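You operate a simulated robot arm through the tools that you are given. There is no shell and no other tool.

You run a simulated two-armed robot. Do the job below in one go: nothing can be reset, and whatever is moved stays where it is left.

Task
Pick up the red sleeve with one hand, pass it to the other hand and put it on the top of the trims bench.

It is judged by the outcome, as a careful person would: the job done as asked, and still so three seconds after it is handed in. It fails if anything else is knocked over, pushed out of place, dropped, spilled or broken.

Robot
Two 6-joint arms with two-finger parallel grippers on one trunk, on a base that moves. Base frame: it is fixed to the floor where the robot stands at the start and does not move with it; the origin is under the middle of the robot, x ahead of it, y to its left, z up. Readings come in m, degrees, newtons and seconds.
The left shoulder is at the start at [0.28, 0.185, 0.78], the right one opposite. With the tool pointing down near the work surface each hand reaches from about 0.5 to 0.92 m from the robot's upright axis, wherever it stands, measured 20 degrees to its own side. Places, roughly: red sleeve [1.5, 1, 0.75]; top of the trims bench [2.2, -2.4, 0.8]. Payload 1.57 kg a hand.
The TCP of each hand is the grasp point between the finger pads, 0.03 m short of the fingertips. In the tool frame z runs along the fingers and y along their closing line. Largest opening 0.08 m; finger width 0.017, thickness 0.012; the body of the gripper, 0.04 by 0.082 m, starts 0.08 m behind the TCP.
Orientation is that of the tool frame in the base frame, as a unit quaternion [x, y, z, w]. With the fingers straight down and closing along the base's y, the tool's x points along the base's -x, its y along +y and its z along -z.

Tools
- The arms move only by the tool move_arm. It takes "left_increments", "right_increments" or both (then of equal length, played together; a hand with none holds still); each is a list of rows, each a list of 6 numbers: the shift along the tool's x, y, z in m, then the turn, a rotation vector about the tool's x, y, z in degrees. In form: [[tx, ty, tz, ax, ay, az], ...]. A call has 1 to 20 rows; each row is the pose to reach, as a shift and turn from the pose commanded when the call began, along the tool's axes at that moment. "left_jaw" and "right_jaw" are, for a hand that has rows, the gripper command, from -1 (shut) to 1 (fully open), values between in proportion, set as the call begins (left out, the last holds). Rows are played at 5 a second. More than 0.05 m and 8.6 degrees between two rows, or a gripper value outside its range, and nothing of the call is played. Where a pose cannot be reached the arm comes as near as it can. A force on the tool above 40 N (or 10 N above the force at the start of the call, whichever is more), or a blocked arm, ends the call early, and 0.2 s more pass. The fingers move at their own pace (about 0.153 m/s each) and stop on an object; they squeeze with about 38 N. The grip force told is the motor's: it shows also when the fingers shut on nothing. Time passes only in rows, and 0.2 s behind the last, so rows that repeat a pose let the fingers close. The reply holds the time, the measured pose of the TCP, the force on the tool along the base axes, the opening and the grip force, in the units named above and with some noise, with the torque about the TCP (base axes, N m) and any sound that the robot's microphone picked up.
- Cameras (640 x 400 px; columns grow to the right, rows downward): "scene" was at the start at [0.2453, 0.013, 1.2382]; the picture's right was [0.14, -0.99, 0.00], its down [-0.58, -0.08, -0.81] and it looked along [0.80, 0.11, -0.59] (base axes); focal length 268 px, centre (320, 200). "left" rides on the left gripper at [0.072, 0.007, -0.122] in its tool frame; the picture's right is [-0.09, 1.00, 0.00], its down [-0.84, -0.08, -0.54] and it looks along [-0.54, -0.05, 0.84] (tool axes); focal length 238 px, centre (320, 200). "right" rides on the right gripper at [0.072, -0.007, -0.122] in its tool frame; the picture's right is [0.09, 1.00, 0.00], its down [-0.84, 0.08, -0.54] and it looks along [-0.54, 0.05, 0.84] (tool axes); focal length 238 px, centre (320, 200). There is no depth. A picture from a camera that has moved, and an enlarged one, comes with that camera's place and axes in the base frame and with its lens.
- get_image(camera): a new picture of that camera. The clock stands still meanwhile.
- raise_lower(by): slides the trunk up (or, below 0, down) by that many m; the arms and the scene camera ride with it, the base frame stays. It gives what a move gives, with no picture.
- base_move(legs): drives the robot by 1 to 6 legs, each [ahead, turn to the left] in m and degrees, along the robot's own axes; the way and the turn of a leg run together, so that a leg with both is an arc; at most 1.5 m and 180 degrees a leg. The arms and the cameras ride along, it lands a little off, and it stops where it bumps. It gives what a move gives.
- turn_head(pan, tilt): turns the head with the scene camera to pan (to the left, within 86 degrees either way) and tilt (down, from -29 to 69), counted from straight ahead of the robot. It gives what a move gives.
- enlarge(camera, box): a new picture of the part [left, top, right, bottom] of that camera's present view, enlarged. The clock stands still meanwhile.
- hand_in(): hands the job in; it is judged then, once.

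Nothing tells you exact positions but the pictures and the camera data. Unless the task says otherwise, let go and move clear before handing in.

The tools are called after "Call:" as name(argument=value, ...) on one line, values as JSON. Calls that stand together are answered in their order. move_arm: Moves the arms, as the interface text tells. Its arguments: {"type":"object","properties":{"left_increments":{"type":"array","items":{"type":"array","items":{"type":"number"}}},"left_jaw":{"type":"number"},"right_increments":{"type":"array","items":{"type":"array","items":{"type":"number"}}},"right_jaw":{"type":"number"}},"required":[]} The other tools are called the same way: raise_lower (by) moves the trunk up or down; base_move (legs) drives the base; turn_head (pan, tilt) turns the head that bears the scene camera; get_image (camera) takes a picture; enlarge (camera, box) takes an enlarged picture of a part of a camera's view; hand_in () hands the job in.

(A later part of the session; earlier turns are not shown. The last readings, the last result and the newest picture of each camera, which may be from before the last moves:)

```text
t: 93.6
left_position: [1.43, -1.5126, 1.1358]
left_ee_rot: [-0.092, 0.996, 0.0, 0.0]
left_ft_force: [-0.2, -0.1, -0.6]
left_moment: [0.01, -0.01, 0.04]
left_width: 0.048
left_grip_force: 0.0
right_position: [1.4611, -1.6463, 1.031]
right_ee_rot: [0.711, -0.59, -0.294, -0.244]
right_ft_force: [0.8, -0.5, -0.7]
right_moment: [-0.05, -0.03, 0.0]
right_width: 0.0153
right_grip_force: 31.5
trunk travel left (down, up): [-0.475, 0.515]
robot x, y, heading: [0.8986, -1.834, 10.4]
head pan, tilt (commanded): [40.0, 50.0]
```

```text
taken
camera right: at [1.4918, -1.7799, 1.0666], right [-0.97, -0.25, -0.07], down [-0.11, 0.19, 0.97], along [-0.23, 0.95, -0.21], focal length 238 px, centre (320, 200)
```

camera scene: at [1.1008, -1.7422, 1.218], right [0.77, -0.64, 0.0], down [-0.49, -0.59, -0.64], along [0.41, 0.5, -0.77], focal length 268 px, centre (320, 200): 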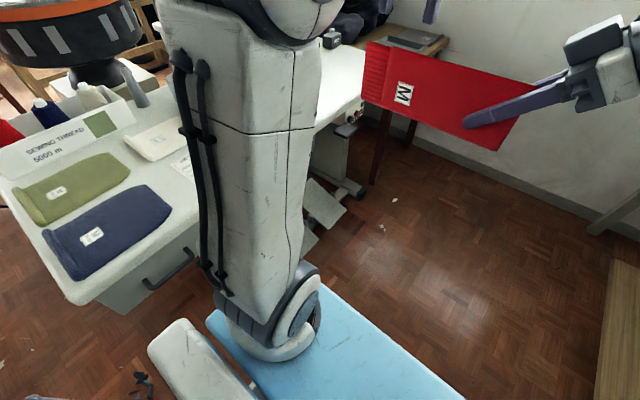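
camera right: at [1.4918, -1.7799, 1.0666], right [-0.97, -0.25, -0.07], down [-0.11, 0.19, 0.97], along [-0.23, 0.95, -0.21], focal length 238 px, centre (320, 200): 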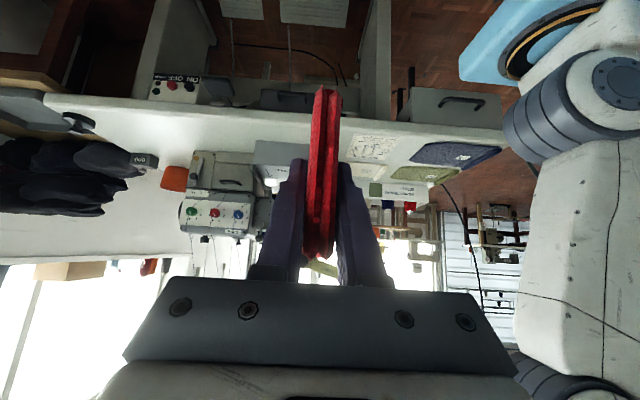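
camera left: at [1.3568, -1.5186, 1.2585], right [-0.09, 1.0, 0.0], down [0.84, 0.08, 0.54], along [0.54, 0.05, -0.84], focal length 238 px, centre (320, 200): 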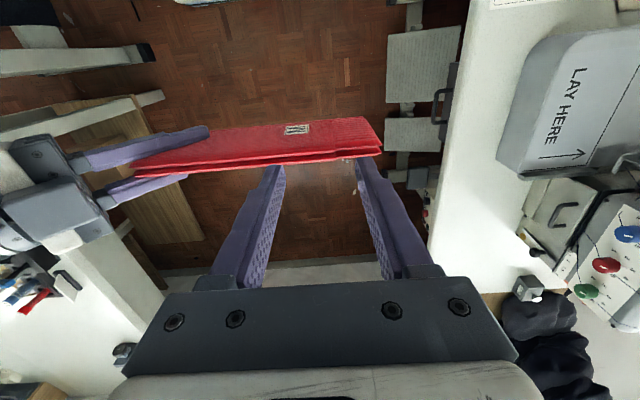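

I see no obvious contact at the base. I'll check the right elbow against the thread stand on the knit table.

Call:
turn_head(pan=-60, tilt=20)

Call:
get_image(camera="scene")

Call:
turn_head(pan=-86, tilt=65)

Call:
get_image(camera="scene")

Call:
turn_head(pan=0, tilt=60)

Call:
get_image(camera="scene")

```text
t: 95.3
left_position: [1.4293, -1.5123, 1.1377]
left_ee_rot: [-0.092, 0.996, -0.001, 0.001]
left_ft_force: [0.2, 0.3, -0.1]
left_moment: [0.01, 0.01, -0.02]
left_width: 0.0479
left_grip_force: 0.1
right_position: [1.461, -1.6465, 1.0305]
right_ee_rot: [0.711, -0.589, -0.295, -0.244]
right_ft_force: [-0.8, -0.7, 0.4]
right_moment: [-0.06, 0.01, 0.02]
right_width: 0.0155
right_grip_force: 30.8
trunk travel left (down, up): [-0.475, 0.515]
robot x, y, heading: [0.897, -1.8334, 10.4]
head pan, tilt (commanded): [-60.0, 20.0]
```

```text
taken
camera scene: at [1.1125, -1.8725, 1.2636], right [-0.76, -0.65, 0.0], down [-0.22, 0.26, -0.94], along [0.61, -0.71, -0.34], focal length 268 px, centre (320, 200)
```

scene: 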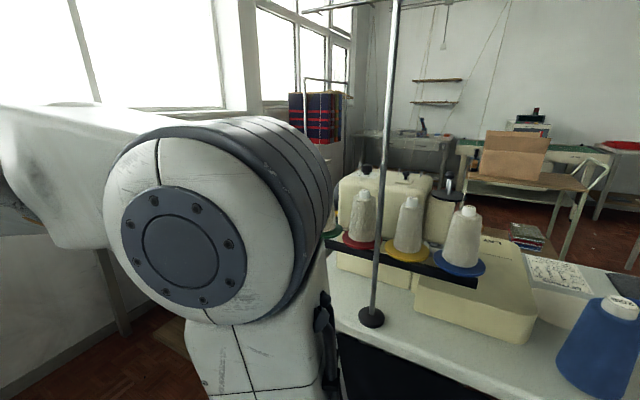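

```text
t: 96.4
left_position: [1.4282, -1.5121, 1.1357]
left_ee_rot: [-0.092, 0.996, -0.001, 0.001]
left_ft_force: [0.2, -0.2, -1.1]
left_moment: [0.01, -0.01, 0.0]
left_width: 0.048
left_grip_force: 0.2
right_position: [1.4605, -1.6465, 1.0316]
right_ee_rot: [0.711, -0.59, -0.294, -0.244]
right_ft_force: [-1.8, -0.1, 0.2]
right_moment: [-0.05, -0.01, -0.01]
right_width: 0.0153
right_grip_force: 31.1
trunk travel left (down, up): [-0.475, 0.515]
robot x, y, heading: [0.8941, -1.8315, 10.2]
head pan, tilt (commanded): [-85.9, 65.0]
```

```text
taken
camera scene: at [1.0672, -1.8605, 1.1999], right [-0.97, -0.25, 0.0], down [-0.23, 0.88, -0.42], along [0.11, -0.41, -0.91], focal length 268 px, centre (320, 200)
```

scene: 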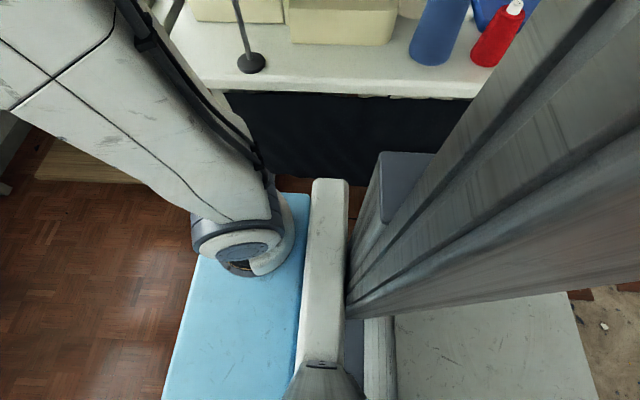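

```text
t: 98.0
left_position: [1.4305, -1.512, 1.1367]
left_ee_rot: [-0.092, 0.996, -0.001, 0.001]
left_ft_force: [0.2, 0.2, -0.6]
left_moment: [-0.01, 0.03, 0.05]
left_width: 0.048
left_grip_force: 0.0
right_position: [1.4604, -1.6467, 1.0304]
right_ee_rot: [0.711, -0.59, -0.295, -0.245]
right_ft_force: [-0.1, 0.4, -0.8]
right_moment: [-0.04, -0.02, 0.0]
right_width: 0.0156
right_grip_force: 31.2
trunk travel left (down, up): [-0.475, 0.515]
robot x, y, heading: [0.9006, -1.8282, 10.5]
head pan, tilt (commanded): [0.0, 60.0]
```

```text
taken
camera scene: at [1.1174, -1.7896, 1.2054], right [0.18, -0.98, 0.0], down [-0.85, -0.16, -0.5], along [0.49, 0.09, -0.87], focal length 268 px, centre (320, 200)
```

scene: 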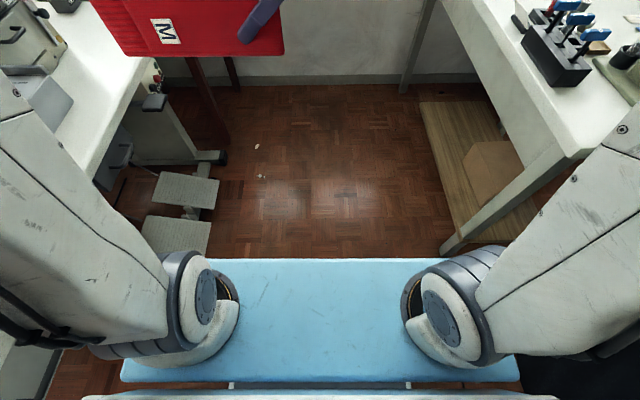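

The right elbow is fairly close to the thread stand and the left elbow close to the machine on the white table. I'll inspect the left side too.

Call:
turn_head(pan=65, tilt=25)

Call:
get_image(camera="scene")

Call:
turn_head(pan=86, tilt=30)

Call:
get_image(camera="scene")

Call:
turn_head(pan=-86, tilt=30)

Call:
get_image(camera="scene")

```text
t: 99.4
left_position: [1.4288, -1.5111, 1.1372]
left_ee_rot: [-0.092, 0.996, 0.0, 0.001]
left_ft_force: [0.3, 0.3, -0.4]
left_moment: [0.0, -0.02, -0.02]
left_width: 0.048
left_grip_force: 0.0
right_position: [1.4613, -1.6475, 1.0308]
right_ee_rot: [0.711, -0.59, -0.295, -0.245]
right_ft_force: [-0.2, 0.0, -1.1]
right_moment: [-0.04, -0.01, -0.03]
right_width: 0.0156
right_grip_force: 31.4
trunk travel left (down, up): [-0.475, 0.515]
robot x, y, heading: [0.8965, -1.8301, 10.5]
head pan, tilt (commanded): [65.0, 25.0]
```

```text
taken
camera scene: at [1.075, -1.7125, 1.2555], right [0.97, -0.25, 0.0], down [-0.11, -0.41, -0.91], along [0.23, 0.88, -0.42], focal length 268 px, centre (320, 200)
```

scene: 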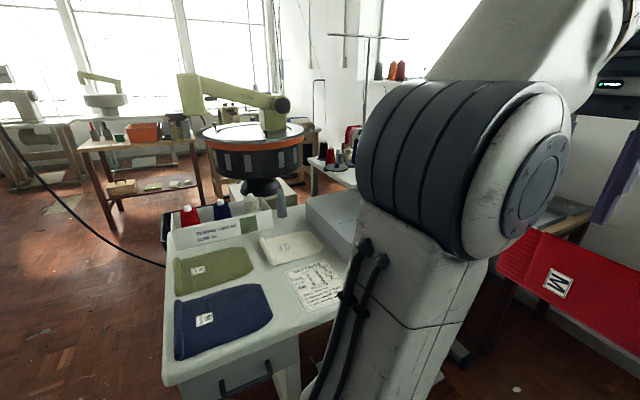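

```text
t: 100.2
left_position: [1.4301, -1.5117, 1.1372]
left_ee_rot: [-0.093, 0.996, 0.0, 0.001]
left_ft_force: [0.4, -0.6, -0.7]
left_moment: [0.0, -0.01, 0.0]
left_width: 0.048
left_grip_force: 0.1
right_position: [1.4606, -1.6472, 1.0305]
right_ee_rot: [0.71, -0.59, -0.295, -0.245]
right_ft_force: [0.7, 0.3, 0.0]
right_moment: [-0.05, -0.06, 0.04]
right_width: 0.0154
right_grip_force: 31.7
trunk travel left (down, up): [-0.475, 0.515]
robot x, y, heading: [0.8975, -1.8325, 10.5]
head pan, tilt (commanded): [85.9, 30.0]
```

```text
taken
camera scene: at [1.0418, -1.7118, 1.2476], right [0.99, 0.11, 0.0], down [0.06, -0.5, -0.87], along [-0.1, 0.86, -0.5], focal length 268 px, centre (320, 200)
```

scene: 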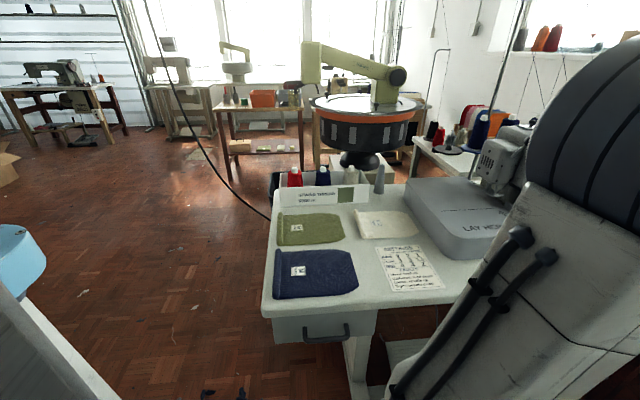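

```text
t: 102.8
left_position: [1.4289, -1.5129, 1.1364]
left_ee_rot: [-0.092, 0.996, 0.0, 0.001]
left_ft_force: [0.6, -1.1, -0.4]
left_moment: [-0.04, 0.0, -0.04]
left_width: 0.0477
left_grip_force: 0.0
right_position: [1.4606, -1.6472, 1.0308]
right_ee_rot: [0.711, -0.59, -0.294, -0.244]
right_ft_force: [0.2, 0.0, 0.0]
right_moment: [-0.04, -0.03, 0.0]
right_width: 0.0155
right_grip_force: 31.2
trunk travel left (down, up): [-0.475, 0.515]
robot x, y, heading: [0.8954, -1.8314, 10.7]
head pan, tilt (commanded): [-85.9, 30.0]
```

```text
taken
camera scene: at [1.0747, -1.8892, 1.2475], right [-0.97, -0.25, 0.0], down [-0.13, 0.48, -0.87], along [0.22, -0.84, -0.5], focal length 268 px, centre (320, 200)
```

scene: 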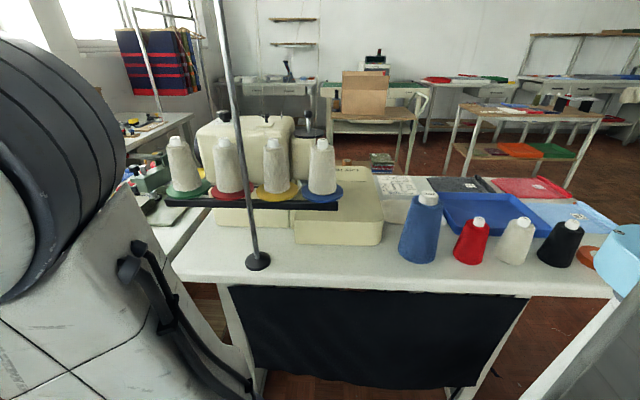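

I can see gaps on every side and nothing has been displaced: the cones are upright and the table items are in place. I'll test with a short forward move.

Call:
base_move(legs=[[0.1, 0]])

```text
t: 104.0
left_position: [1.5288, -1.4923, 1.1372]
left_ee_rot: [-0.092, 0.996, 0.0, 0.001]
left_ft_force: [-0.3, -0.5, -0.1]
left_moment: [-0.01, 0.0, 0.03]
left_width: 0.0481
left_grip_force: 0.1
right_position: [1.5591, -1.6276, 1.0303]
right_ee_rot: [0.711, -0.59, -0.294, -0.244]
right_ft_force: [-0.3, -0.4, 0.3]
right_moment: [-0.05, -0.01, 0.0]
right_width: 0.0155
right_grip_force: 31.3
trunk travel left (down, up): [-0.475, 0.515]
robot x, y, heading: [0.9949, -1.815, 10.8]
head pan, tilt (commanded): [-85.9, 30.0]
```

The way is clear. I'll continue forward with a slight left turn to line up with the trims bench, then view the bench top.

Call:
base_move(legs=[[0.3, 7]])

Call:
turn_head(pan=-30, tilt=35)

Call:
get_image(camera="scene")

Call:
turn_head(pan=-5, tilt=35)

Call:
get_image(camera="scene")

```text
t: 106.0
left_position: [1.7776, -1.3591, 1.1359]
left_ee_rot: [-0.153, 0.988, 0.0, 0.001]
left_ft_force: [0.2, -0.6, 0.7]
left_moment: [-0.02, 0.01, 0.02]
left_width: 0.048
left_grip_force: 0.0
right_position: [1.8248, -1.4889, 1.0311]
right_ee_rot: [0.745, -0.546, -0.309, -0.227]
right_ft_force: [0.5, 0.1, -0.2]
right_moment: [-0.05, -0.04, 0.01]
right_width: 0.0153
right_grip_force: 31.0
trunk travel left (down, up): [-0.475, 0.515]
robot x, y, heading: [1.2849, -1.7413, 17.7]
head pan, tilt (commanded): [-85.9, 30.0]
```

```text
t: 107.3
left_position: [1.7786, -1.3574, 1.1373]
left_ee_rot: [-0.153, 0.988, 0.0, 0.001]
left_ft_force: [-0.8, 0.6, -0.3]
left_moment: [0.01, 0.02, -0.02]
left_width: 0.0478
left_grip_force: 0.1
right_position: [1.8233, -1.4882, 1.0305]
right_ee_rot: [0.746, -0.546, -0.309, -0.226]
right_ft_force: [-0.3, 0.2, -0.6]
right_moment: [-0.04, -0.02, -0.01]
right_width: 0.0154
right_grip_force: 30.8
trunk travel left (down, up): [-0.475, 0.515]
robot x, y, heading: [1.2835, -1.7401, 17.5]
head pan, tilt (commanded): [-30.0, 35.0]
```

```text
taken
camera scene: at [1.5237, -1.7108, 1.2397], right [-0.22, -0.98, 0.0], down [-0.56, 0.12, -0.82], along [0.8, -0.18, -0.57], focal length 268 px, centre (320, 200)
```

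scene: 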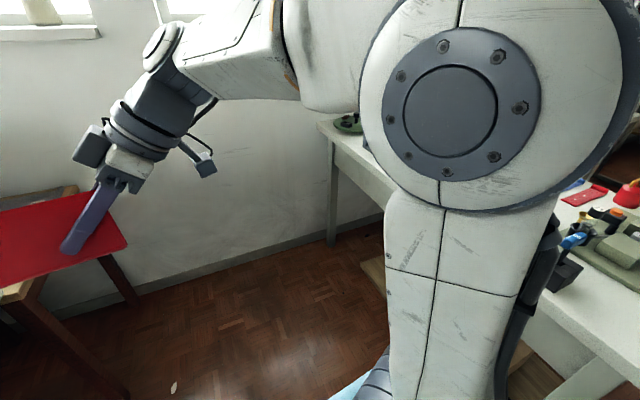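

```text
t: 108.2
left_position: [1.7761, -1.3581, 1.1368]
left_ee_rot: [-0.152, 0.988, 0.0, 0.001]
left_ft_force: [0.0, 0.6, -0.3]
left_moment: [0.03, -0.03, -0.05]
left_width: 0.0478
left_grip_force: 0.0
right_position: [1.8244, -1.4885, 1.0309]
right_ee_rot: [0.745, -0.546, -0.309, -0.226]
right_ft_force: [-0.5, -0.4, -0.5]
right_moment: [-0.04, -0.03, 0.03]
right_width: 0.0156
right_grip_force: 31.0
trunk travel left (down, up): [-0.475, 0.515]
robot x, y, heading: [1.2859, -1.7393, 17.4]
head pan, tilt (commanded): [-5.0, 35.0]
```

```text
taken
camera scene: at [1.5237, -1.6727, 1.2397], right [0.22, -0.98, 0.0], down [-0.56, -0.12, -0.82], along [0.8, 0.18, -0.57], focal length 268 px, centre (320, 200)
```

scene: 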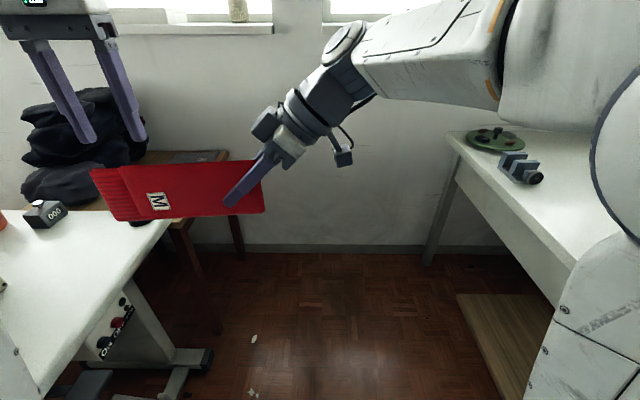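

The trims bench's front edge runs at about 11° from (1.53, −2.21) to (2.73, −1.97). It has a screwdriver tray around x≈1.8–2.1, a gray holder around x≈2.4–2.5, and what looks like a free area between them. I'll move up parallel to the bench.

Call:
base_move(legs=[[0, -10], [0.4, 0], [0, 3]])

Call:
turn_head(pan=-20, tilt=45)

Call:
get_image(camera="scene")

Call:
turn_head(pan=-70, tilt=35)

Call:
get_image(camera="scene")

```text
t: 111.8
left_position: [2.2189, -1.3666, 1.1368]
left_ee_rot: [-0.094, 0.996, 0.0, 0.001]
left_ft_force: [-0.1, -1.1, 0.6]
left_moment: [-0.01, 0.0, 0.02]
left_width: 0.048
left_grip_force: 0.1
right_position: [2.2495, -1.5011, 1.0313]
right_ee_rot: [0.712, -0.589, -0.295, -0.244]
right_ft_force: [-0.4, 0.4, 0.0]
right_moment: [-0.06, 0.01, -0.02]
right_width: 0.0152
right_grip_force: 30.6
trunk travel left (down, up): [-0.475, 0.515]
robot x, y, heading: [1.6869, -1.6885, 10.7]
head pan, tilt (commanded): [-5.0, 35.0]
```

```text
t: 112.6
left_position: [2.2179, -1.3668, 1.1357]
left_ee_rot: [-0.094, 0.996, -0.001, 0.002]
left_ft_force: [0.6, 0.7, 0.0]
left_moment: [0.01, -0.01, 0.02]
left_width: 0.0481
left_grip_force: 0.0
right_position: [2.2492, -1.5018, 1.0313]
right_ee_rot: [0.712, -0.589, -0.294, -0.244]
right_ft_force: [-0.3, -1.5, -0.4]
right_moment: [-0.05, -0.02, -0.01]
right_width: 0.0152
right_grip_force: 31.5
trunk travel left (down, up): [-0.475, 0.515]
robot x, y, heading: [1.686, -1.6873, 10.8]
head pan, tilt (commanded): [-20.0, 45.0]
```

```text
taken
camera scene: at [1.9212, -1.6704, 1.225], right [-0.16, -0.99, 0.0], down [-0.7, 0.11, -0.71], along [0.7, -0.11, -0.71], focal length 268 px, centre (320, 200)
```

scene: 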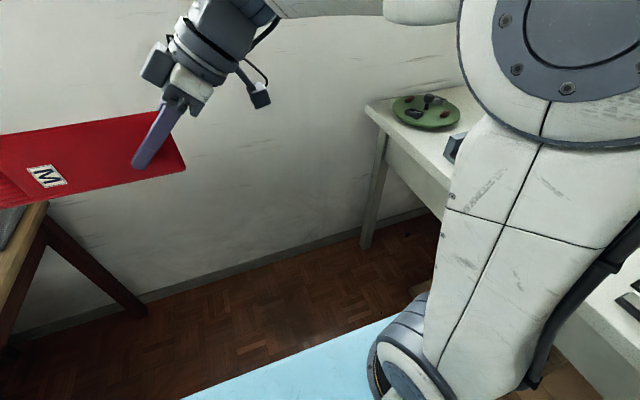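

```text
t: 113.7
left_position: [2.2187, -1.3657, 1.137]
left_ee_rot: [-0.094, 0.996, -0.001, 0.001]
left_ft_force: [0.3, 0.1, 0.1]
left_moment: [-0.02, -0.01, 0.0]
left_width: 0.0479
left_grip_force: 0.1
right_position: [2.2485, -1.5018, 1.0303]
right_ee_rot: [0.713, -0.588, -0.295, -0.243]
right_ft_force: [0.2, 0.1, 0.2]
right_moment: [-0.06, 0.02, -0.01]
right_width: 0.0155
right_grip_force: 30.6
trunk travel left (down, up): [-0.475, 0.515]
robot x, y, heading: [1.6844, -1.6895, 10.7]
head pan, tilt (commanded): [-70.0, 35.0]
```

```text
taken
camera scene: at [1.8859, -1.733, 1.2397], right [-0.86, -0.51, 0.0], down [-0.29, 0.49, -0.82], along [0.42, -0.7, -0.57], focal length 268 px, centre (320, 200)
```

scene: 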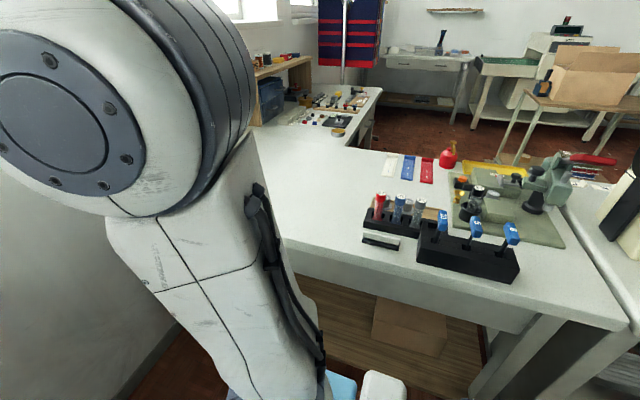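

The bench area around x≈2.1–2.37, y≈−2.1 to −2.5 is empty, between the tool trays and the gray holder. I'll back up 0.2 m for comfortable right-arm reach, then start yawing the right hand and sleeve toward the bench at safe height.

Call:
base_move(legs=[[-0.2, 0]])

Call:
move_arm(right_increments=[[0.02, 0.006, -0.02, 5.785, 0, 5.785], [0.04, 0.012, -0.04, 11.57, 0, 11.57], [0.06, 0.018, -0.06, 17.36, 0, 17.36], [0.08, 0.024, -0.08, 23.14, 0, 23.14], [0.1, 0.03, -0.1, 28.93, 0, 28.93], [0.12, 0.035, -0.12, 34.71, 0, 34.71], [0.14, 0.04, -0.14, 40.5, 0, 40.5], [0.16, 0.045, -0.16, 46.28, 0, 46.28], [0.18, 0.05, -0.18, 52.07, 0, 52.07], [0.2, 0.05, -0.2, 57.85, 0, 57.85], [0.22, 0.05, -0.22, 63.64, 0, 63.64], [0.22, 0.05, -0.22, 63.64, 0, 63.64]], right_jaw=-1)

Call:
turn_head(pan=-20, tilt=35)

Call:
get_image(camera="scene")

Call:
get_image(camera="right")

```text
t: 115.3
left_position: [2.0217, -1.4038, 1.1362]
left_ee_rot: [-0.093, 0.996, 0.0, 0.002]
left_ft_force: [0.1, 0.1, -0.1]
left_moment: [0.03, -0.02, 0.04]
left_width: 0.0479
left_grip_force: 0.0
right_position: [2.0522, -1.5393, 1.0306]
right_ee_rot: [0.712, -0.589, -0.294, -0.244]
right_ft_force: [-0.1, -1.0, 0.0]
right_moment: [-0.04, -0.03, -0.02]
right_width: 0.0156
right_grip_force: 31.0
trunk travel left (down, up): [-0.475, 0.515]
robot x, y, heading: [1.486, -1.7279, 10.6]
head pan, tilt (commanded): [-70.0, 35.0]
```

```text
t: 117.9
left_position: [2.0226, -1.4048, 1.1361]
left_ee_rot: [-0.093, 0.996, -0.001, 0.002]
left_ft_force: [0.3, 0.0, -0.3]
left_moment: [0.02, 0.0, -0.03]
left_width: 0.0481
left_grip_force: 0.0
right_position: [2.1717, -1.8912, 1.032]
right_ee_rot: [-0.085, 0.92, 0.035, 0.381]
right_ft_force: [0.6, -1.0, 0.2]
right_moment: [0.0, 0.05, 0.02]
right_width: 0.0152
right_grip_force: 31.1
right hand out of reach, approached as far as the arm can: row 4, 5, 6, 7, 8, 9, 10, 11, 12
trunk travel left (down, up): [-0.475, 0.515]
robot x, y, heading: [1.4917, -1.7216, 10.6]
head pan, tilt (commanded): [-70.0, 35.0]
```

```text
t: 119.1
left_position: [2.0221, -1.4045, 1.137]
left_ee_rot: [-0.094, 0.996, -0.001, 0.001]
left_ft_force: [-0.3, -0.5, -0.6]
left_moment: [0.0, -0.01, -0.03]
left_width: 0.0481
left_grip_force: 0.1
right_position: [2.1713, -1.8912, 1.0317]
right_ee_rot: [-0.086, 0.92, 0.036, 0.381]
right_ft_force: [0.1, 0.2, -0.6]
right_moment: [-0.02, 0.03, 0.0]
right_width: 0.0157
right_grip_force: 31.1
trunk travel left (down, up): [-0.475, 0.515]
robot x, y, heading: [1.4902, -1.7278, 10.6]
head pan, tilt (commanded): [-20.0, 35.0]
```

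```text
taken
camera scene: at [1.7316, -1.7089, 1.2397], right [-0.16, -0.99, 0.0], down [-0.57, 0.09, -0.82], along [0.81, -0.13, -0.57], focal length 268 px, centre (320, 200)
```

scene: 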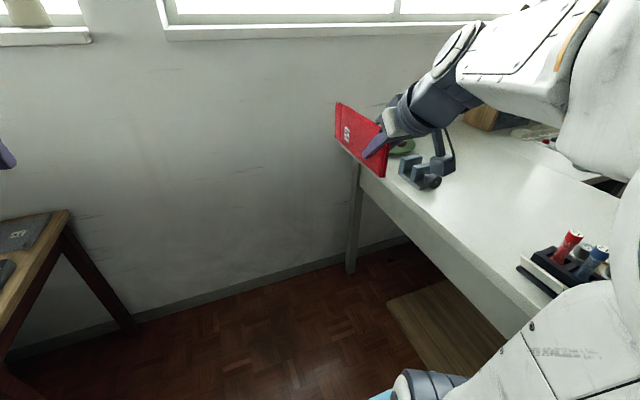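

```text
taken
camera right: at [2.0374, -1.9229, 1.0676], right [-0.25, 0.97, -0.07], down [0.19, 0.11, 0.97], along [0.95, 0.23, -0.21], focal length 238 px, centre (320, 200)
```

right: 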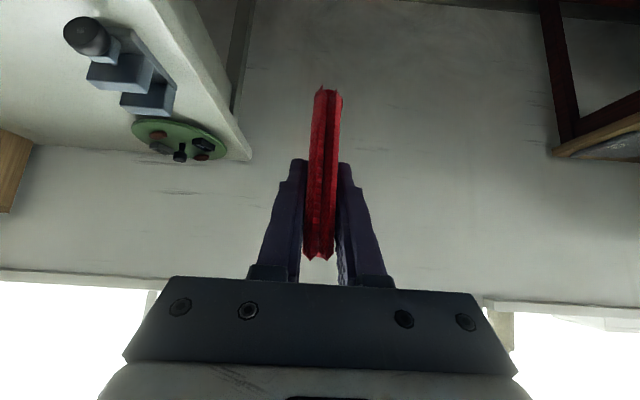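

The hand is out over the aisle with the sleeve pointing forward. The arm can't fold closer than this, so I'll keep it extended. Next I'll yaw another 90° so the sleeve points over the bench, still well above everything.

Call:
move_arm(right_increments=[[-0.005, -0.023, 0.005, 5.785, 0, 5.785], [-0.01, -0.046, 0.01, 11.57, 0, 11.57], [-0.015, -0.069, 0.015, 17.36, 0, 17.36], [-0.02, -0.092, 0.02, 23.14, 0, 23.14], [-0.025, -0.115, 0.025, 28.93, 0, 28.93], [-0.03, -0.138, 0.03, 34.71, 0, 34.71], [-0.035, -0.161, 0.035, 40.5, 0, 40.5], [-0.04, -0.184, 0.04, 46.28, 0, 46.28], [-0.045, -0.207, 0.045, 52.07, 0, 52.07], [-0.05, -0.23, 0.05, 57.85, 0, 57.85], [-0.055, -0.25, 0.055, 63.64, 0, 63.64], [-0.055, -0.25, 0.055, 63.64, 0, 63.64]], right_jaw=-1)

Call:
turn_head(pan=-35, tilt=35)

Call:
get_image(camera="scene")

Call:
get_image(camera="right")

```text
t: 121.7
left_position: [2.0231, -1.4046, 1.1359]
left_ee_rot: [-0.095, 0.995, -0.001, 0.001]
left_ft_force: [0.4, -0.6, 0.1]
left_moment: [0.0, 0.0, -0.04]
left_width: 0.048
left_grip_force: 0.0
right_position: [2.2953, -2.121, 1.0314]
right_ee_rot: [0.59, 0.71, -0.245, 0.295]
right_ft_force: [0.1, -0.2, -0.8]
right_moment: [0.05, 0.01, 0.01]
right_width: 0.0155
right_grip_force: 31.1
trunk travel left (down, up): [-0.475, 0.515]
robot x, y, heading: [1.4901, -1.7271, 10.8]
head pan, tilt (commanded): [-20.0, 35.0]
```

```text
t: 122.5
left_position: [2.0227, -1.4037, 1.1368]
left_ee_rot: [-0.093, 0.996, -0.001, 0.001]
left_ft_force: [-0.1, -0.1, 0.5]
left_moment: [-0.01, -0.01, 0.02]
left_width: 0.0483
left_grip_force: 0.0
right_position: [2.2949, -2.1207, 1.032]
right_ee_rot: [0.59, 0.711, -0.244, 0.295]
right_ft_force: [-0.1, 0.5, 0.6]
right_moment: [0.02, 0.04, 0.04]
right_width: 0.0154
right_grip_force: 31.3
trunk travel left (down, up): [-0.475, 0.515]
robot x, y, heading: [1.4902, -1.7241, 10.4]
head pan, tilt (commanded): [-35.0, 35.0]
```

```text
taken
camera scene: at [1.725, -1.7308, 1.2397], right [-0.41, -0.91, 0.0], down [-0.52, 0.24, -0.82], along [0.75, -0.34, -0.57], focal length 268 px, centre (320, 200)
```

scene: 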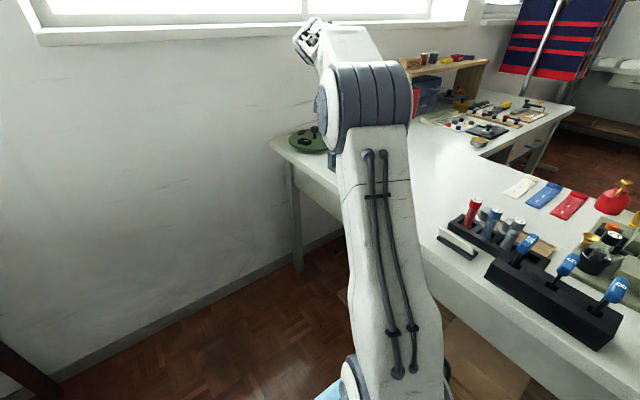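

```text
taken
camera right: at [2.2625, -1.9873, 1.0677], right [0.97, 0.25, -0.07], down [0.11, -0.19, 0.97], along [0.23, -0.95, -0.21], focal length 238 px, centre (320, 200)
```

right: 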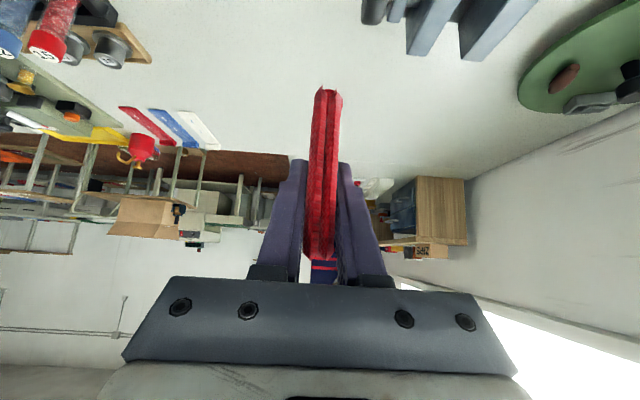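

The sleeve now points over the empty part of the bench. I'll extend the hand forward a little and back the base by the same amount or slightly more, giving the arm a more comfortable reach with the sleeve over x≈2.2.

Call:
move_arm(right_increments=[[0, 0.035, 0, 0, 0, 0], [0, 0.07, 0, 0, 0, 0], [0, 0.105, 0, 0, 0, 0], [0, 0.14, 0, 0, 0, 0], [0, 0.14, 0, 0, 0, 0]], right_jaw=-1)

Call:
base_move(legs=[[-0.23, 0]])

Call:
turn_head(pan=-30, tilt=30)

Call:
get_image(camera="scene")

Call:
get_image(camera="right")

```text
t: 123.7
left_position: [2.0224, -1.4034, 1.1373]
left_ee_rot: [-0.093, 0.996, -0.001, 0.001]
left_ft_force: [0.1, -0.3, 0.4]
left_moment: [-0.03, 0.0, 0.03]
left_width: 0.0482
left_grip_force: 0.0
right_position: [2.3804, -2.0855, 1.0027]
right_ee_rot: [0.59, 0.711, -0.244, 0.294]
right_ft_force: [-0.5, -0.7, -0.6]
right_moment: [0.03, -0.01, 0.01]
right_width: 0.0155
right_grip_force: 30.9
right hand out of reach, approached as far as the arm can: row 2, 3, 4, 5
trunk travel left (down, up): [-0.475, 0.515]
robot x, y, heading: [1.4874, -1.7229, 10.5]
head pan, tilt (commanded): [-35.0, 35.0]
```

```text
t: 125.4
left_position: [1.7958, -1.4478, 1.1373]
left_ee_rot: [-0.092, 0.996, -0.001, 0.002]
left_ft_force: [0.9, -1.2, 0.6]
left_moment: [-0.01, 0.0, 0.01]
left_width: 0.0478
left_grip_force: 0.0
right_position: [2.1522, -2.1301, 1.0037]
right_ee_rot: [0.591, 0.71, -0.244, 0.294]
right_ft_force: [0.1, -0.8, -0.7]
right_moment: [0.04, 0.01, 0.0]
right_width: 0.0155
right_grip_force: 31.4
trunk travel left (down, up): [-0.475, 0.515]
robot x, y, heading: [1.265, -1.7652, 10.2]
head pan, tilt (commanded): [-35.0, 35.0]
```

```text
t: 126.1
left_position: [1.7966, -1.448, 1.1369]
left_ee_rot: [-0.091, 0.996, -0.001, 0.002]
left_ft_force: [0.4, -1.0, 0.5]
left_moment: [-0.01, 0.01, -0.02]
left_width: 0.0482
left_grip_force: 0.0
right_position: [2.1509, -2.1312, 1.0032]
right_ee_rot: [0.591, 0.71, -0.245, 0.294]
right_ft_force: [-0.4, 0.4, 0.5]
right_moment: [0.04, 0.04, -0.03]
right_width: 0.0157
right_grip_force: 31.1
trunk travel left (down, up): [-0.475, 0.515]
robot x, y, heading: [1.2617, -1.7666, 10.3]
head pan, tilt (commanded): [-30.0, 30.0]
```

```text
taken
camera scene: at [1.5032, -1.7672, 1.2475], right [-0.34, -0.94, 0.0], down [-0.47, 0.17, -0.87], along [0.82, -0.29, -0.5], focal length 268 px, centre (320, 200)
```

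scene: 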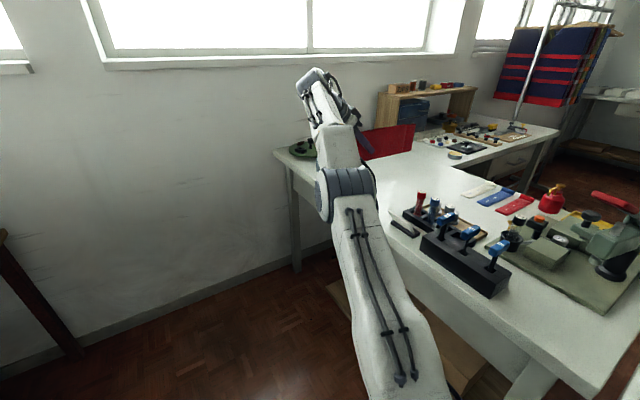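

```text
taken
camera right: at [2.1192, -1.9967, 1.0388], right [0.97, 0.25, -0.06], down [0.11, -0.19, 0.98], along [0.23, -0.95, -0.21], focal length 238 px, centre (320, 200)
```

right: 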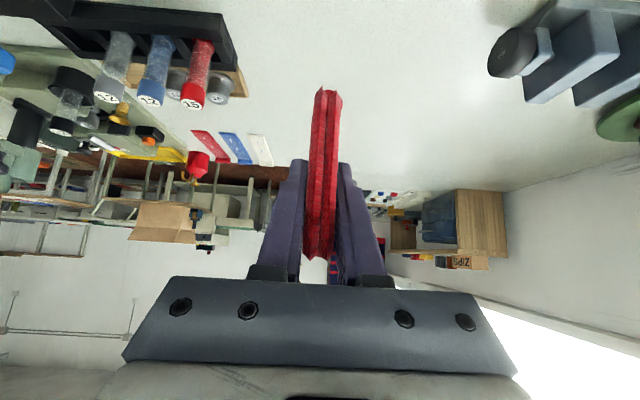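

Robot and arm are better placed now, with the sleeve over the free spot at x≈2.15–2.2. I'll roll the hand about the sleeve's long axis by 65° so the sleeve lies nearly flat, still at height.

Call:
move_arm(right_increments=[[0, 0.004, 0, -5.745, 0, 5.745], [0, 0.008, 0, -11.49, 0, 11.49], [0, 0.012, 0, -17.24, 0, 17.24], [0, 0.016, 0, -22.98, 0, 22.98], [0, 0.02, 0, -28.73, 0, 28.73], [0, 0.024, 0, -34.47, 0, 34.47], [0, 0.028, 0, -40.22, 0, 40.22], [0, 0.03, 0, -45.96, 0, 45.96], [0, 0.03, 0, -45.96, 0, 45.96]], right_jaw=-1)

Call:
get_image(camera="scene")

Call:
get_image(camera="right")

```text
t: 128.1
left_position: [1.7965, -1.4473, 1.137]
left_ee_rot: [-0.091, 0.996, 0.0, 0.001]
left_ft_force: [0.3, 0.7, 0.3]
left_moment: [0.02, 0.02, 0.01]
left_width: 0.0483
left_grip_force: 0.0
right_position: [2.1903, -2.1277, 1.02]
right_ee_rot: [0.657, 0.47, 0.173, 0.563]
right_ft_force: [0.4, -0.1, -0.7]
right_moment: [0.08, 0.03, 0.0]
right_width: 0.0154
right_grip_force: 31.3
right hand out of reach, approached as far as the arm can: row 8, 9
trunk travel left (down, up): [-0.475, 0.515]
robot x, y, heading: [1.2627, -1.7691, 10.2]
head pan, tilt (commanded): [-30.0, 30.0]
```

```text
taken
camera scene: at [1.5032, -1.7672, 1.2475], right [-0.33, -0.94, 0.0], down [-0.47, 0.17, -0.87], along [0.82, -0.29, -0.5], focal length 268 px, centre (320, 200)
```

scene: 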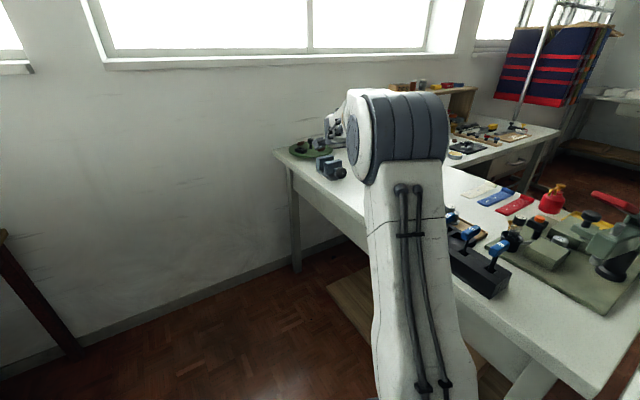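

```text
taken
camera right: at [2.1317, -1.9982, 1.0306], right [0.47, 0.15, 0.87], down [-0.79, -0.36, 0.49], along [0.39, -0.92, -0.05], focal length 238 px, centre (320, 200)
```

right: 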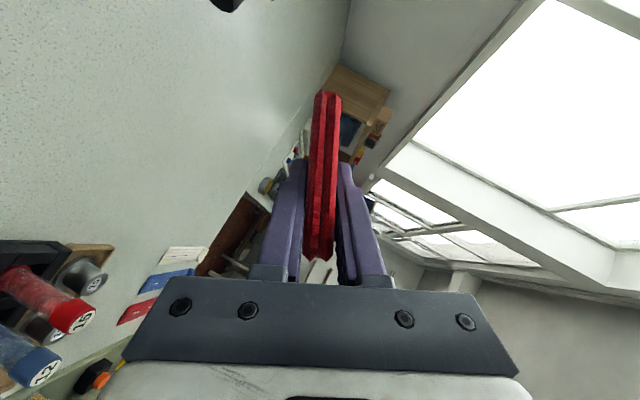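

The sleeve is nearly flat at the right orientation over the free spot. The arm is near a limit, so I'll lower with the trunk, first checking what the left arm and right elbow would come down near.

Call:
turn_head(pan=60, tilt=40)

Call:
get_image(camera="scene")

Call:
turn_head(pan=-55, tilt=45)

Call:
get_image(camera="scene")

Call:
get_image(camera="left")

```text
t: 129.7
left_position: [1.7968, -1.4483, 1.1372]
left_ee_rot: [-0.092, 0.996, -0.001, 0.001]
left_ft_force: [0.4, -0.9, -0.4]
left_moment: [0.02, 0.02, -0.02]
left_width: 0.048
left_grip_force: 0.0
right_position: [2.1914, -2.1272, 1.0211]
right_ee_rot: [0.658, 0.47, 0.173, 0.562]
right_ft_force: [0.5, 0.3, 0.1]
right_moment: [0.05, -0.03, -0.01]
right_width: 0.0157
right_grip_force: 31.6
trunk travel left (down, up): [-0.475, 0.515]
robot x, y, heading: [1.2609, -1.7667, 10.4]
head pan, tilt (commanded): [60.0, 40.0]
```

```text
taken
camera scene: at [1.4465, -1.6568, 1.2322], right [0.94, -0.34, 0.0], down [-0.22, -0.61, -0.77], along [0.26, 0.72, -0.64], focal length 268 px, centre (320, 200)
```

scene: 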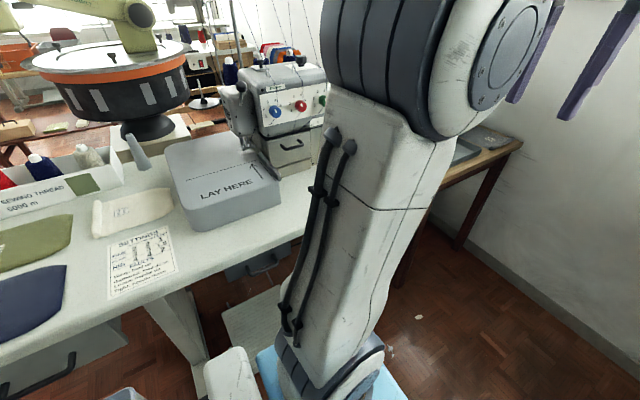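

```text
t: 131.7
left_position: [1.7965, -1.4482, 1.136]
left_ee_rot: [-0.092, 0.996, -0.001, 0.002]
left_ft_force: [0.6, -0.3, 1.0]
left_moment: [0.01, -0.01, 0.0]
left_width: 0.0481
left_grip_force: 0.0
right_position: [2.192, -2.1268, 1.0214]
right_ee_rot: [0.658, 0.47, 0.173, 0.562]
right_ft_force: [1.3, 0.7, -0.2]
right_moment: [0.04, 0.02, -0.03]
right_width: 0.0152
right_grip_force: 30.9
trunk travel left (down, up): [-0.475, 0.515]
robot x, y, heading: [1.2608, -1.7674, 10.6]
head pan, tilt (commanded): [-55.0, 45.0]
```

```text
taken
camera scene: at [1.4759, -1.7939, 1.2249], right [-0.7, -0.71, 0.0], down [-0.5, 0.5, -0.71], along [0.5, -0.5, -0.71], focal length 268 px, centre (320, 200)
```

scene: 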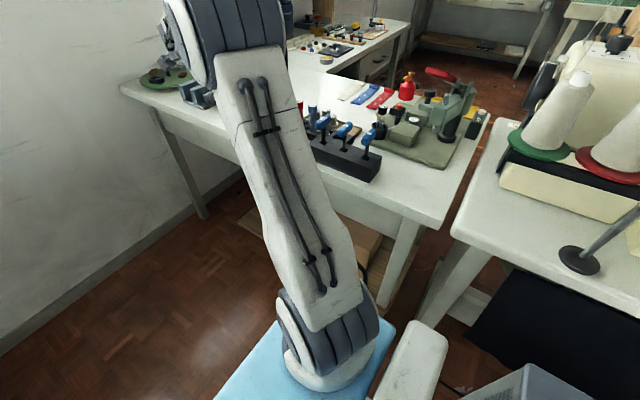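

```text
taken
camera left: at [1.7233, -1.4543, 1.2585], right [-0.09, 1.0, 0.0], down [0.84, 0.08, 0.54], along [0.54, 0.05, -0.84], focal length 238 px, centre (320, 200)
```

left: 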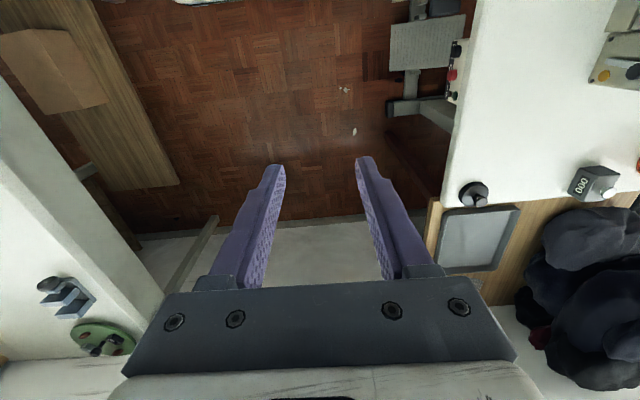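

Nothing lies under either elbow for the planned descent. I'll lower the trunk by 12 cm and look again.

Call:
raise_lower(by=-0.12)

Call:
get_image(camera="scene")

Call:
get_image(camera="right")

Call:
get_image(camera="left")

```text
t: 133.2
left_position: [1.7961, -1.4471, 1.0168]
left_ee_rot: [-0.091, 0.996, 0.0, 0.001]
left_ft_force: [-0.5, -0.5, 0.1]
left_moment: [0.01, -0.04, -0.03]
left_width: 0.0479
left_grip_force: 0.1
right_position: [2.191, -2.1279, 0.9002]
right_ee_rot: [0.658, 0.47, 0.173, 0.562]
right_ft_force: [-0.1, 0.1, -0.1]
right_moment: [0.02, 0.0, -0.01]
right_width: 0.0155
right_grip_force: 31.2
trunk travel left (down, up): [-0.355, 0.635]
robot x, y, heading: [1.261, -1.7654, 10.6]
head pan, tilt (commanded): [-55.0, 45.0]
```

```text
taken
camera scene: at [1.4759, -1.794, 1.105], right [-0.7, -0.71, 0.0], down [-0.5, 0.5, -0.71], along [0.5, -0.5, -0.71], focal length 268 px, centre (320, 200)
```

scene: 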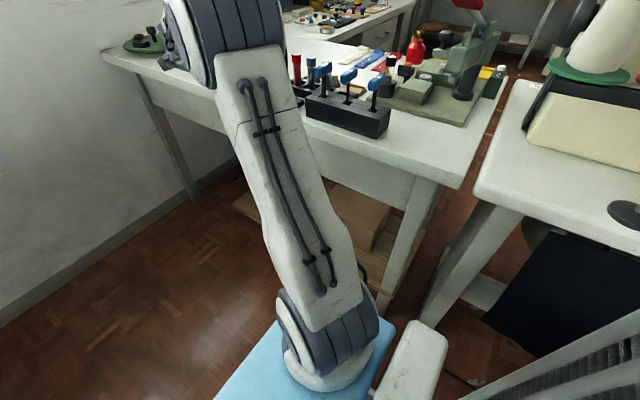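

```text
taken
camera right: at [2.1317, -1.9982, 0.9106], right [0.47, 0.15, 0.87], down [-0.79, -0.36, 0.49], along [0.39, -0.92, -0.05], focal length 238 px, centre (320, 200)
```

right: 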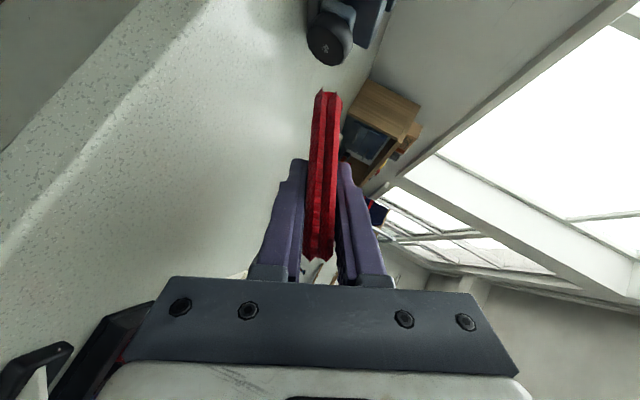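

```text
taken
camera left: at [1.7233, -1.4543, 1.1385], right [-0.09, 1.0, 0.0], down [0.84, 0.08, 0.54], along [0.54, 0.05, -0.84], focal length 238 px, centre (320, 200)
```

left: 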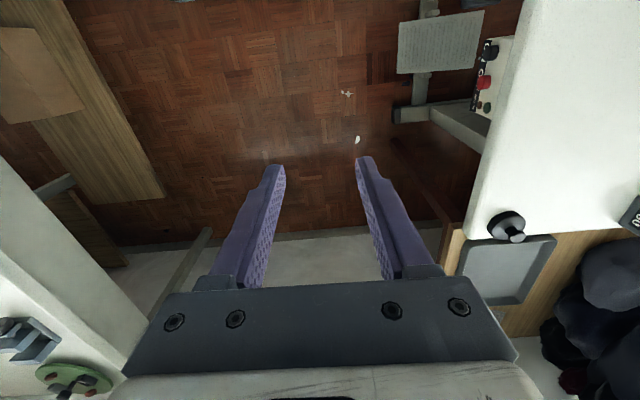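

The bench surface is at about z≈0.80 and all is clear. I'll lower another 4.5 cm, then creep.

Call:
raise_lower(by=-0.045)

Call:
get_image(camera="right")

Call:
turn_head(pan=-40, tilt=20)

Call:
get_image(camera="scene")

```text
t: 134.0
left_position: [1.7963, -1.447, 0.9726]
left_ee_rot: [-0.092, 0.996, -0.001, 0.001]
left_ft_force: [-0.4, 0.0, -0.3]
left_moment: [-0.02, 0.0, 0.0]
left_width: 0.0481
left_grip_force: 0.1
right_position: [2.1905, -2.1266, 0.8564]
right_ee_rot: [0.658, 0.47, 0.173, 0.562]
right_ft_force: [-0.2, -0.3, 0.1]
right_moment: [0.04, 0.01, -0.03]
right_width: 0.0155
right_grip_force: 31.0
trunk travel left (down, up): [-0.31, 0.68]
robot x, y, heading: [1.263, -1.7661, 10.4]
head pan, tilt (commanded): [-55.0, 45.0]
```

```text
taken
camera right: at [2.1317, -1.9982, 0.8655], right [0.47, 0.15, 0.87], down [-0.79, -0.36, 0.49], along [0.39, -0.92, -0.05], focal length 238 px, centre (320, 200)
```

right: 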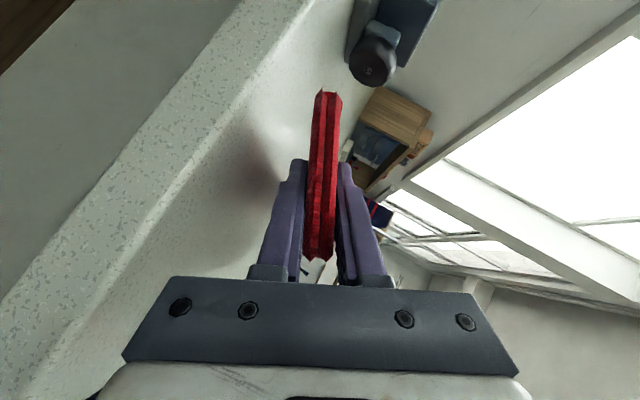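

```text
t: 134.9
left_position: [1.7966, -1.4477, 0.9721]
left_ee_rot: [-0.091, 0.996, -0.001, 0.002]
left_ft_force: [0.2, 0.8, -0.2]
left_moment: [0.01, -0.02, 0.01]
left_width: 0.0482
left_grip_force: 0.0
right_position: [2.1913, -2.1271, 0.8558]
right_ee_rot: [0.658, 0.47, 0.173, 0.562]
right_ft_force: [-0.6, -0.4, -0.8]
right_moment: [0.07, 0.02, -0.02]
right_width: 0.0157
right_grip_force: 31.3
trunk travel left (down, up): [-0.31, 0.68]
robot x, y, heading: [1.2615, -1.7692, 10.4]
head pan, tilt (commanded): [-40.0, 20.0]
```

```text
taken
camera scene: at [1.4989, -1.7829, 1.0985], right [-0.49, -0.87, 0.0], down [-0.3, 0.17, -0.94], along [0.82, -0.46, -0.34], focal length 268 px, centre (320, 200)
```

scene: 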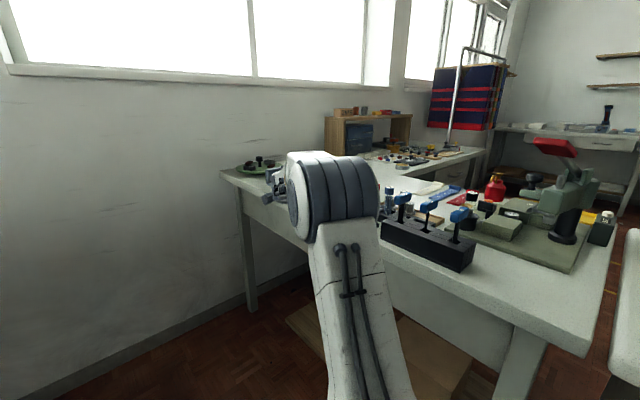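

The sleeve's near end would land only about 2 cm inside the bench's front edge. I'll shift the hand 4 cm deeper over the bench before the final descent.

Call:
move_arm(right_increments=[[-0.0095, 0, 0.0094, 0, 0, 0], [-0.019, 0, 0.0188, 0, 0, 0], [-0.0284, 0, 0.0281, 0, 0, 0], [-0.0284, 0, 0.0281, 0, 0, 0]], right_jaw=-1)

Call:
get_image(camera="right")

```text
t: 135.9
left_position: [1.7955, -1.4478, 0.972]
left_ee_rot: [-0.092, 0.996, -0.002, 0.001]
left_ft_force: [-0.3, -0.3, 0.5]
left_moment: [-0.01, 0.01, 0.02]
left_width: 0.0481
left_grip_force: 0.1
right_position: [2.1985, -2.1675, 0.8553]
right_ee_rot: [0.658, 0.47, 0.173, 0.562]
right_ft_force: [-0.6, 0.4, -0.4]
right_moment: [0.03, -0.01, 0.01]
right_width: 0.0155
right_grip_force: 31.4
trunk travel left (down, up): [-0.31, 0.68]
robot x, y, heading: [1.2587, -1.768, 10.3]
head pan, tilt (commanded): [-40.0, 20.0]
```

```text
taken
camera right: at [2.1387, -2.0377, 0.8655], right [0.47, 0.15, 0.87], down [-0.79, -0.36, 0.49], along [0.39, -0.92, -0.05], focal length 238 px, centre (320, 200)
```

right: 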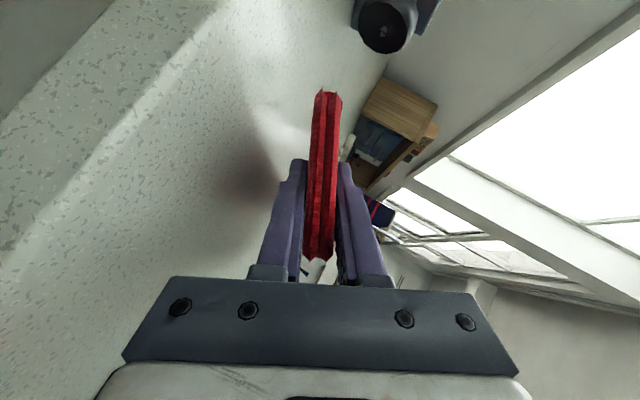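

It's now well inside the edge. I'll lower in small steps, watching the force for first contact.

Call:
raise_lower(by=-0.01)

Call:
raise_lower(by=-0.005)

Call:
get_image(camera="right")

```text
t: 136.5
left_position: [1.7964, -1.448, 0.9618]
left_ee_rot: [-0.092, 0.996, -0.001, 0.001]
left_ft_force: [-0.2, -0.7, -0.2]
left_moment: [-0.01, -0.02, -0.06]
left_width: 0.0479
left_grip_force: 0.1
right_position: [2.1979, -2.1659, 0.8453]
right_ee_rot: [0.658, 0.47, 0.173, 0.562]
right_ft_force: [0.7, 0.7, -0.8]
right_moment: [0.08, 0.04, 0.01]
right_width: 0.0155
right_grip_force: 31.3
trunk travel left (down, up): [-0.3, 0.69]
robot x, y, heading: [1.2618, -1.7654, 10.4]
head pan, tilt (commanded): [-40.0, 20.0]
```

```text
t: 137.0
left_position: [1.7963, -1.4477, 0.9565]
left_ee_rot: [-0.092, 0.996, -0.001, 0.001]
left_ft_force: [-0.7, -0.3, 0.4]
left_moment: [-0.02, 0.01, 0.02]
left_width: 0.0482
left_grip_force: 0.2
right_position: [2.1979, -2.1658, 0.8404]
right_ee_rot: [0.658, 0.47, 0.173, 0.563]
right_ft_force: [0.5, 0.0, -0.2]
right_moment: [0.04, 0.02, -0.05]
right_width: 0.0155
right_grip_force: 31.8
trunk travel left (down, up): [-0.295, 0.695]
robot x, y, heading: [1.2622, -1.7686, 10.5]
head pan, tilt (commanded): [-40.0, 20.0]
```

```text
taken
camera right: at [2.1387, -2.0375, 0.8505], right [0.47, 0.15, 0.87], down [-0.79, -0.36, 0.49], along [0.39, -0.92, -0.05], focal length 238 px, centre (320, 200)
```

right: 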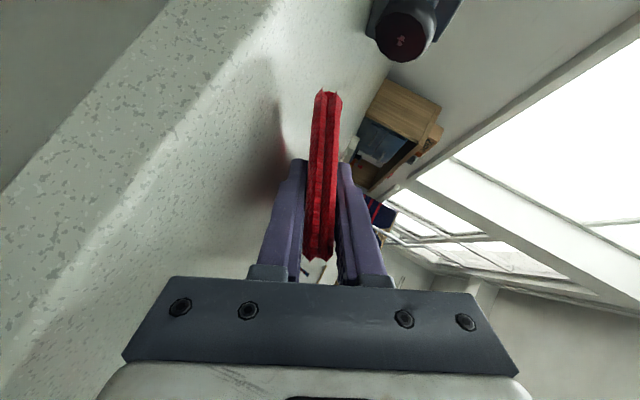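

No contact yet; the shadow is closing in. I'll take more small steps.

Call:
raise_lower(by=-0.005)

Call:
raise_lower(by=-0.004)

Call:
get_image(camera="right")

```text
t: 137.6
left_position: [1.7964, -1.4475, 0.9509]
left_ee_rot: [-0.092, 0.996, 0.0, 0.001]
left_ft_force: [-0.2, 0.5, -0.1]
left_moment: [0.01, 0.01, 0.0]
left_width: 0.0481
left_grip_force: 0.1
right_position: [2.199, -2.1673, 0.8343]
right_ee_rot: [0.658, 0.47, 0.174, 0.562]
right_ft_force: [-0.6, 0.8, -0.6]
right_moment: [0.02, 0.0, 0.01]
right_width: 0.0154
right_grip_force: 31.4
trunk travel left (down, up): [-0.29, 0.7]
robot x, y, heading: [1.2649, -1.769, 10.5]
head pan, tilt (commanded): [-40.0, 20.0]
```

```text
t: 138.1
left_position: [1.7967, -1.448, 0.9479]
left_ee_rot: [-0.092, 0.996, -0.001, 0.001]
left_ft_force: [0.7, 1.0, -0.4]
left_moment: [0.0, 0.02, 0.0]
left_width: 0.0481
left_grip_force: 0.1
right_position: [2.1993, -2.1674, 0.8302]
right_ee_rot: [0.658, 0.469, 0.173, 0.562]
right_ft_force: [0.0, -0.2, -0.6]
right_moment: [0.05, 0.03, 0.01]
right_width: 0.0154
right_grip_force: 31.3
trunk travel left (down, up): [-0.286, 0.704]
robot x, y, heading: [1.266, -1.766, 10.4]
head pan, tilt (commanded): [-40.0, 20.0]
```

```text
taken
camera right: at [2.1387, -2.0375, 0.8415], right [0.47, 0.15, 0.87], down [-0.79, -0.36, 0.49], along [0.39, -0.92, -0.05], focal length 238 px, centre (320, 200)
```

right: 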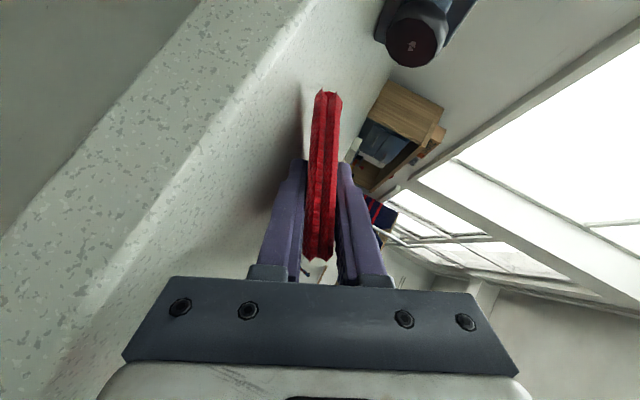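

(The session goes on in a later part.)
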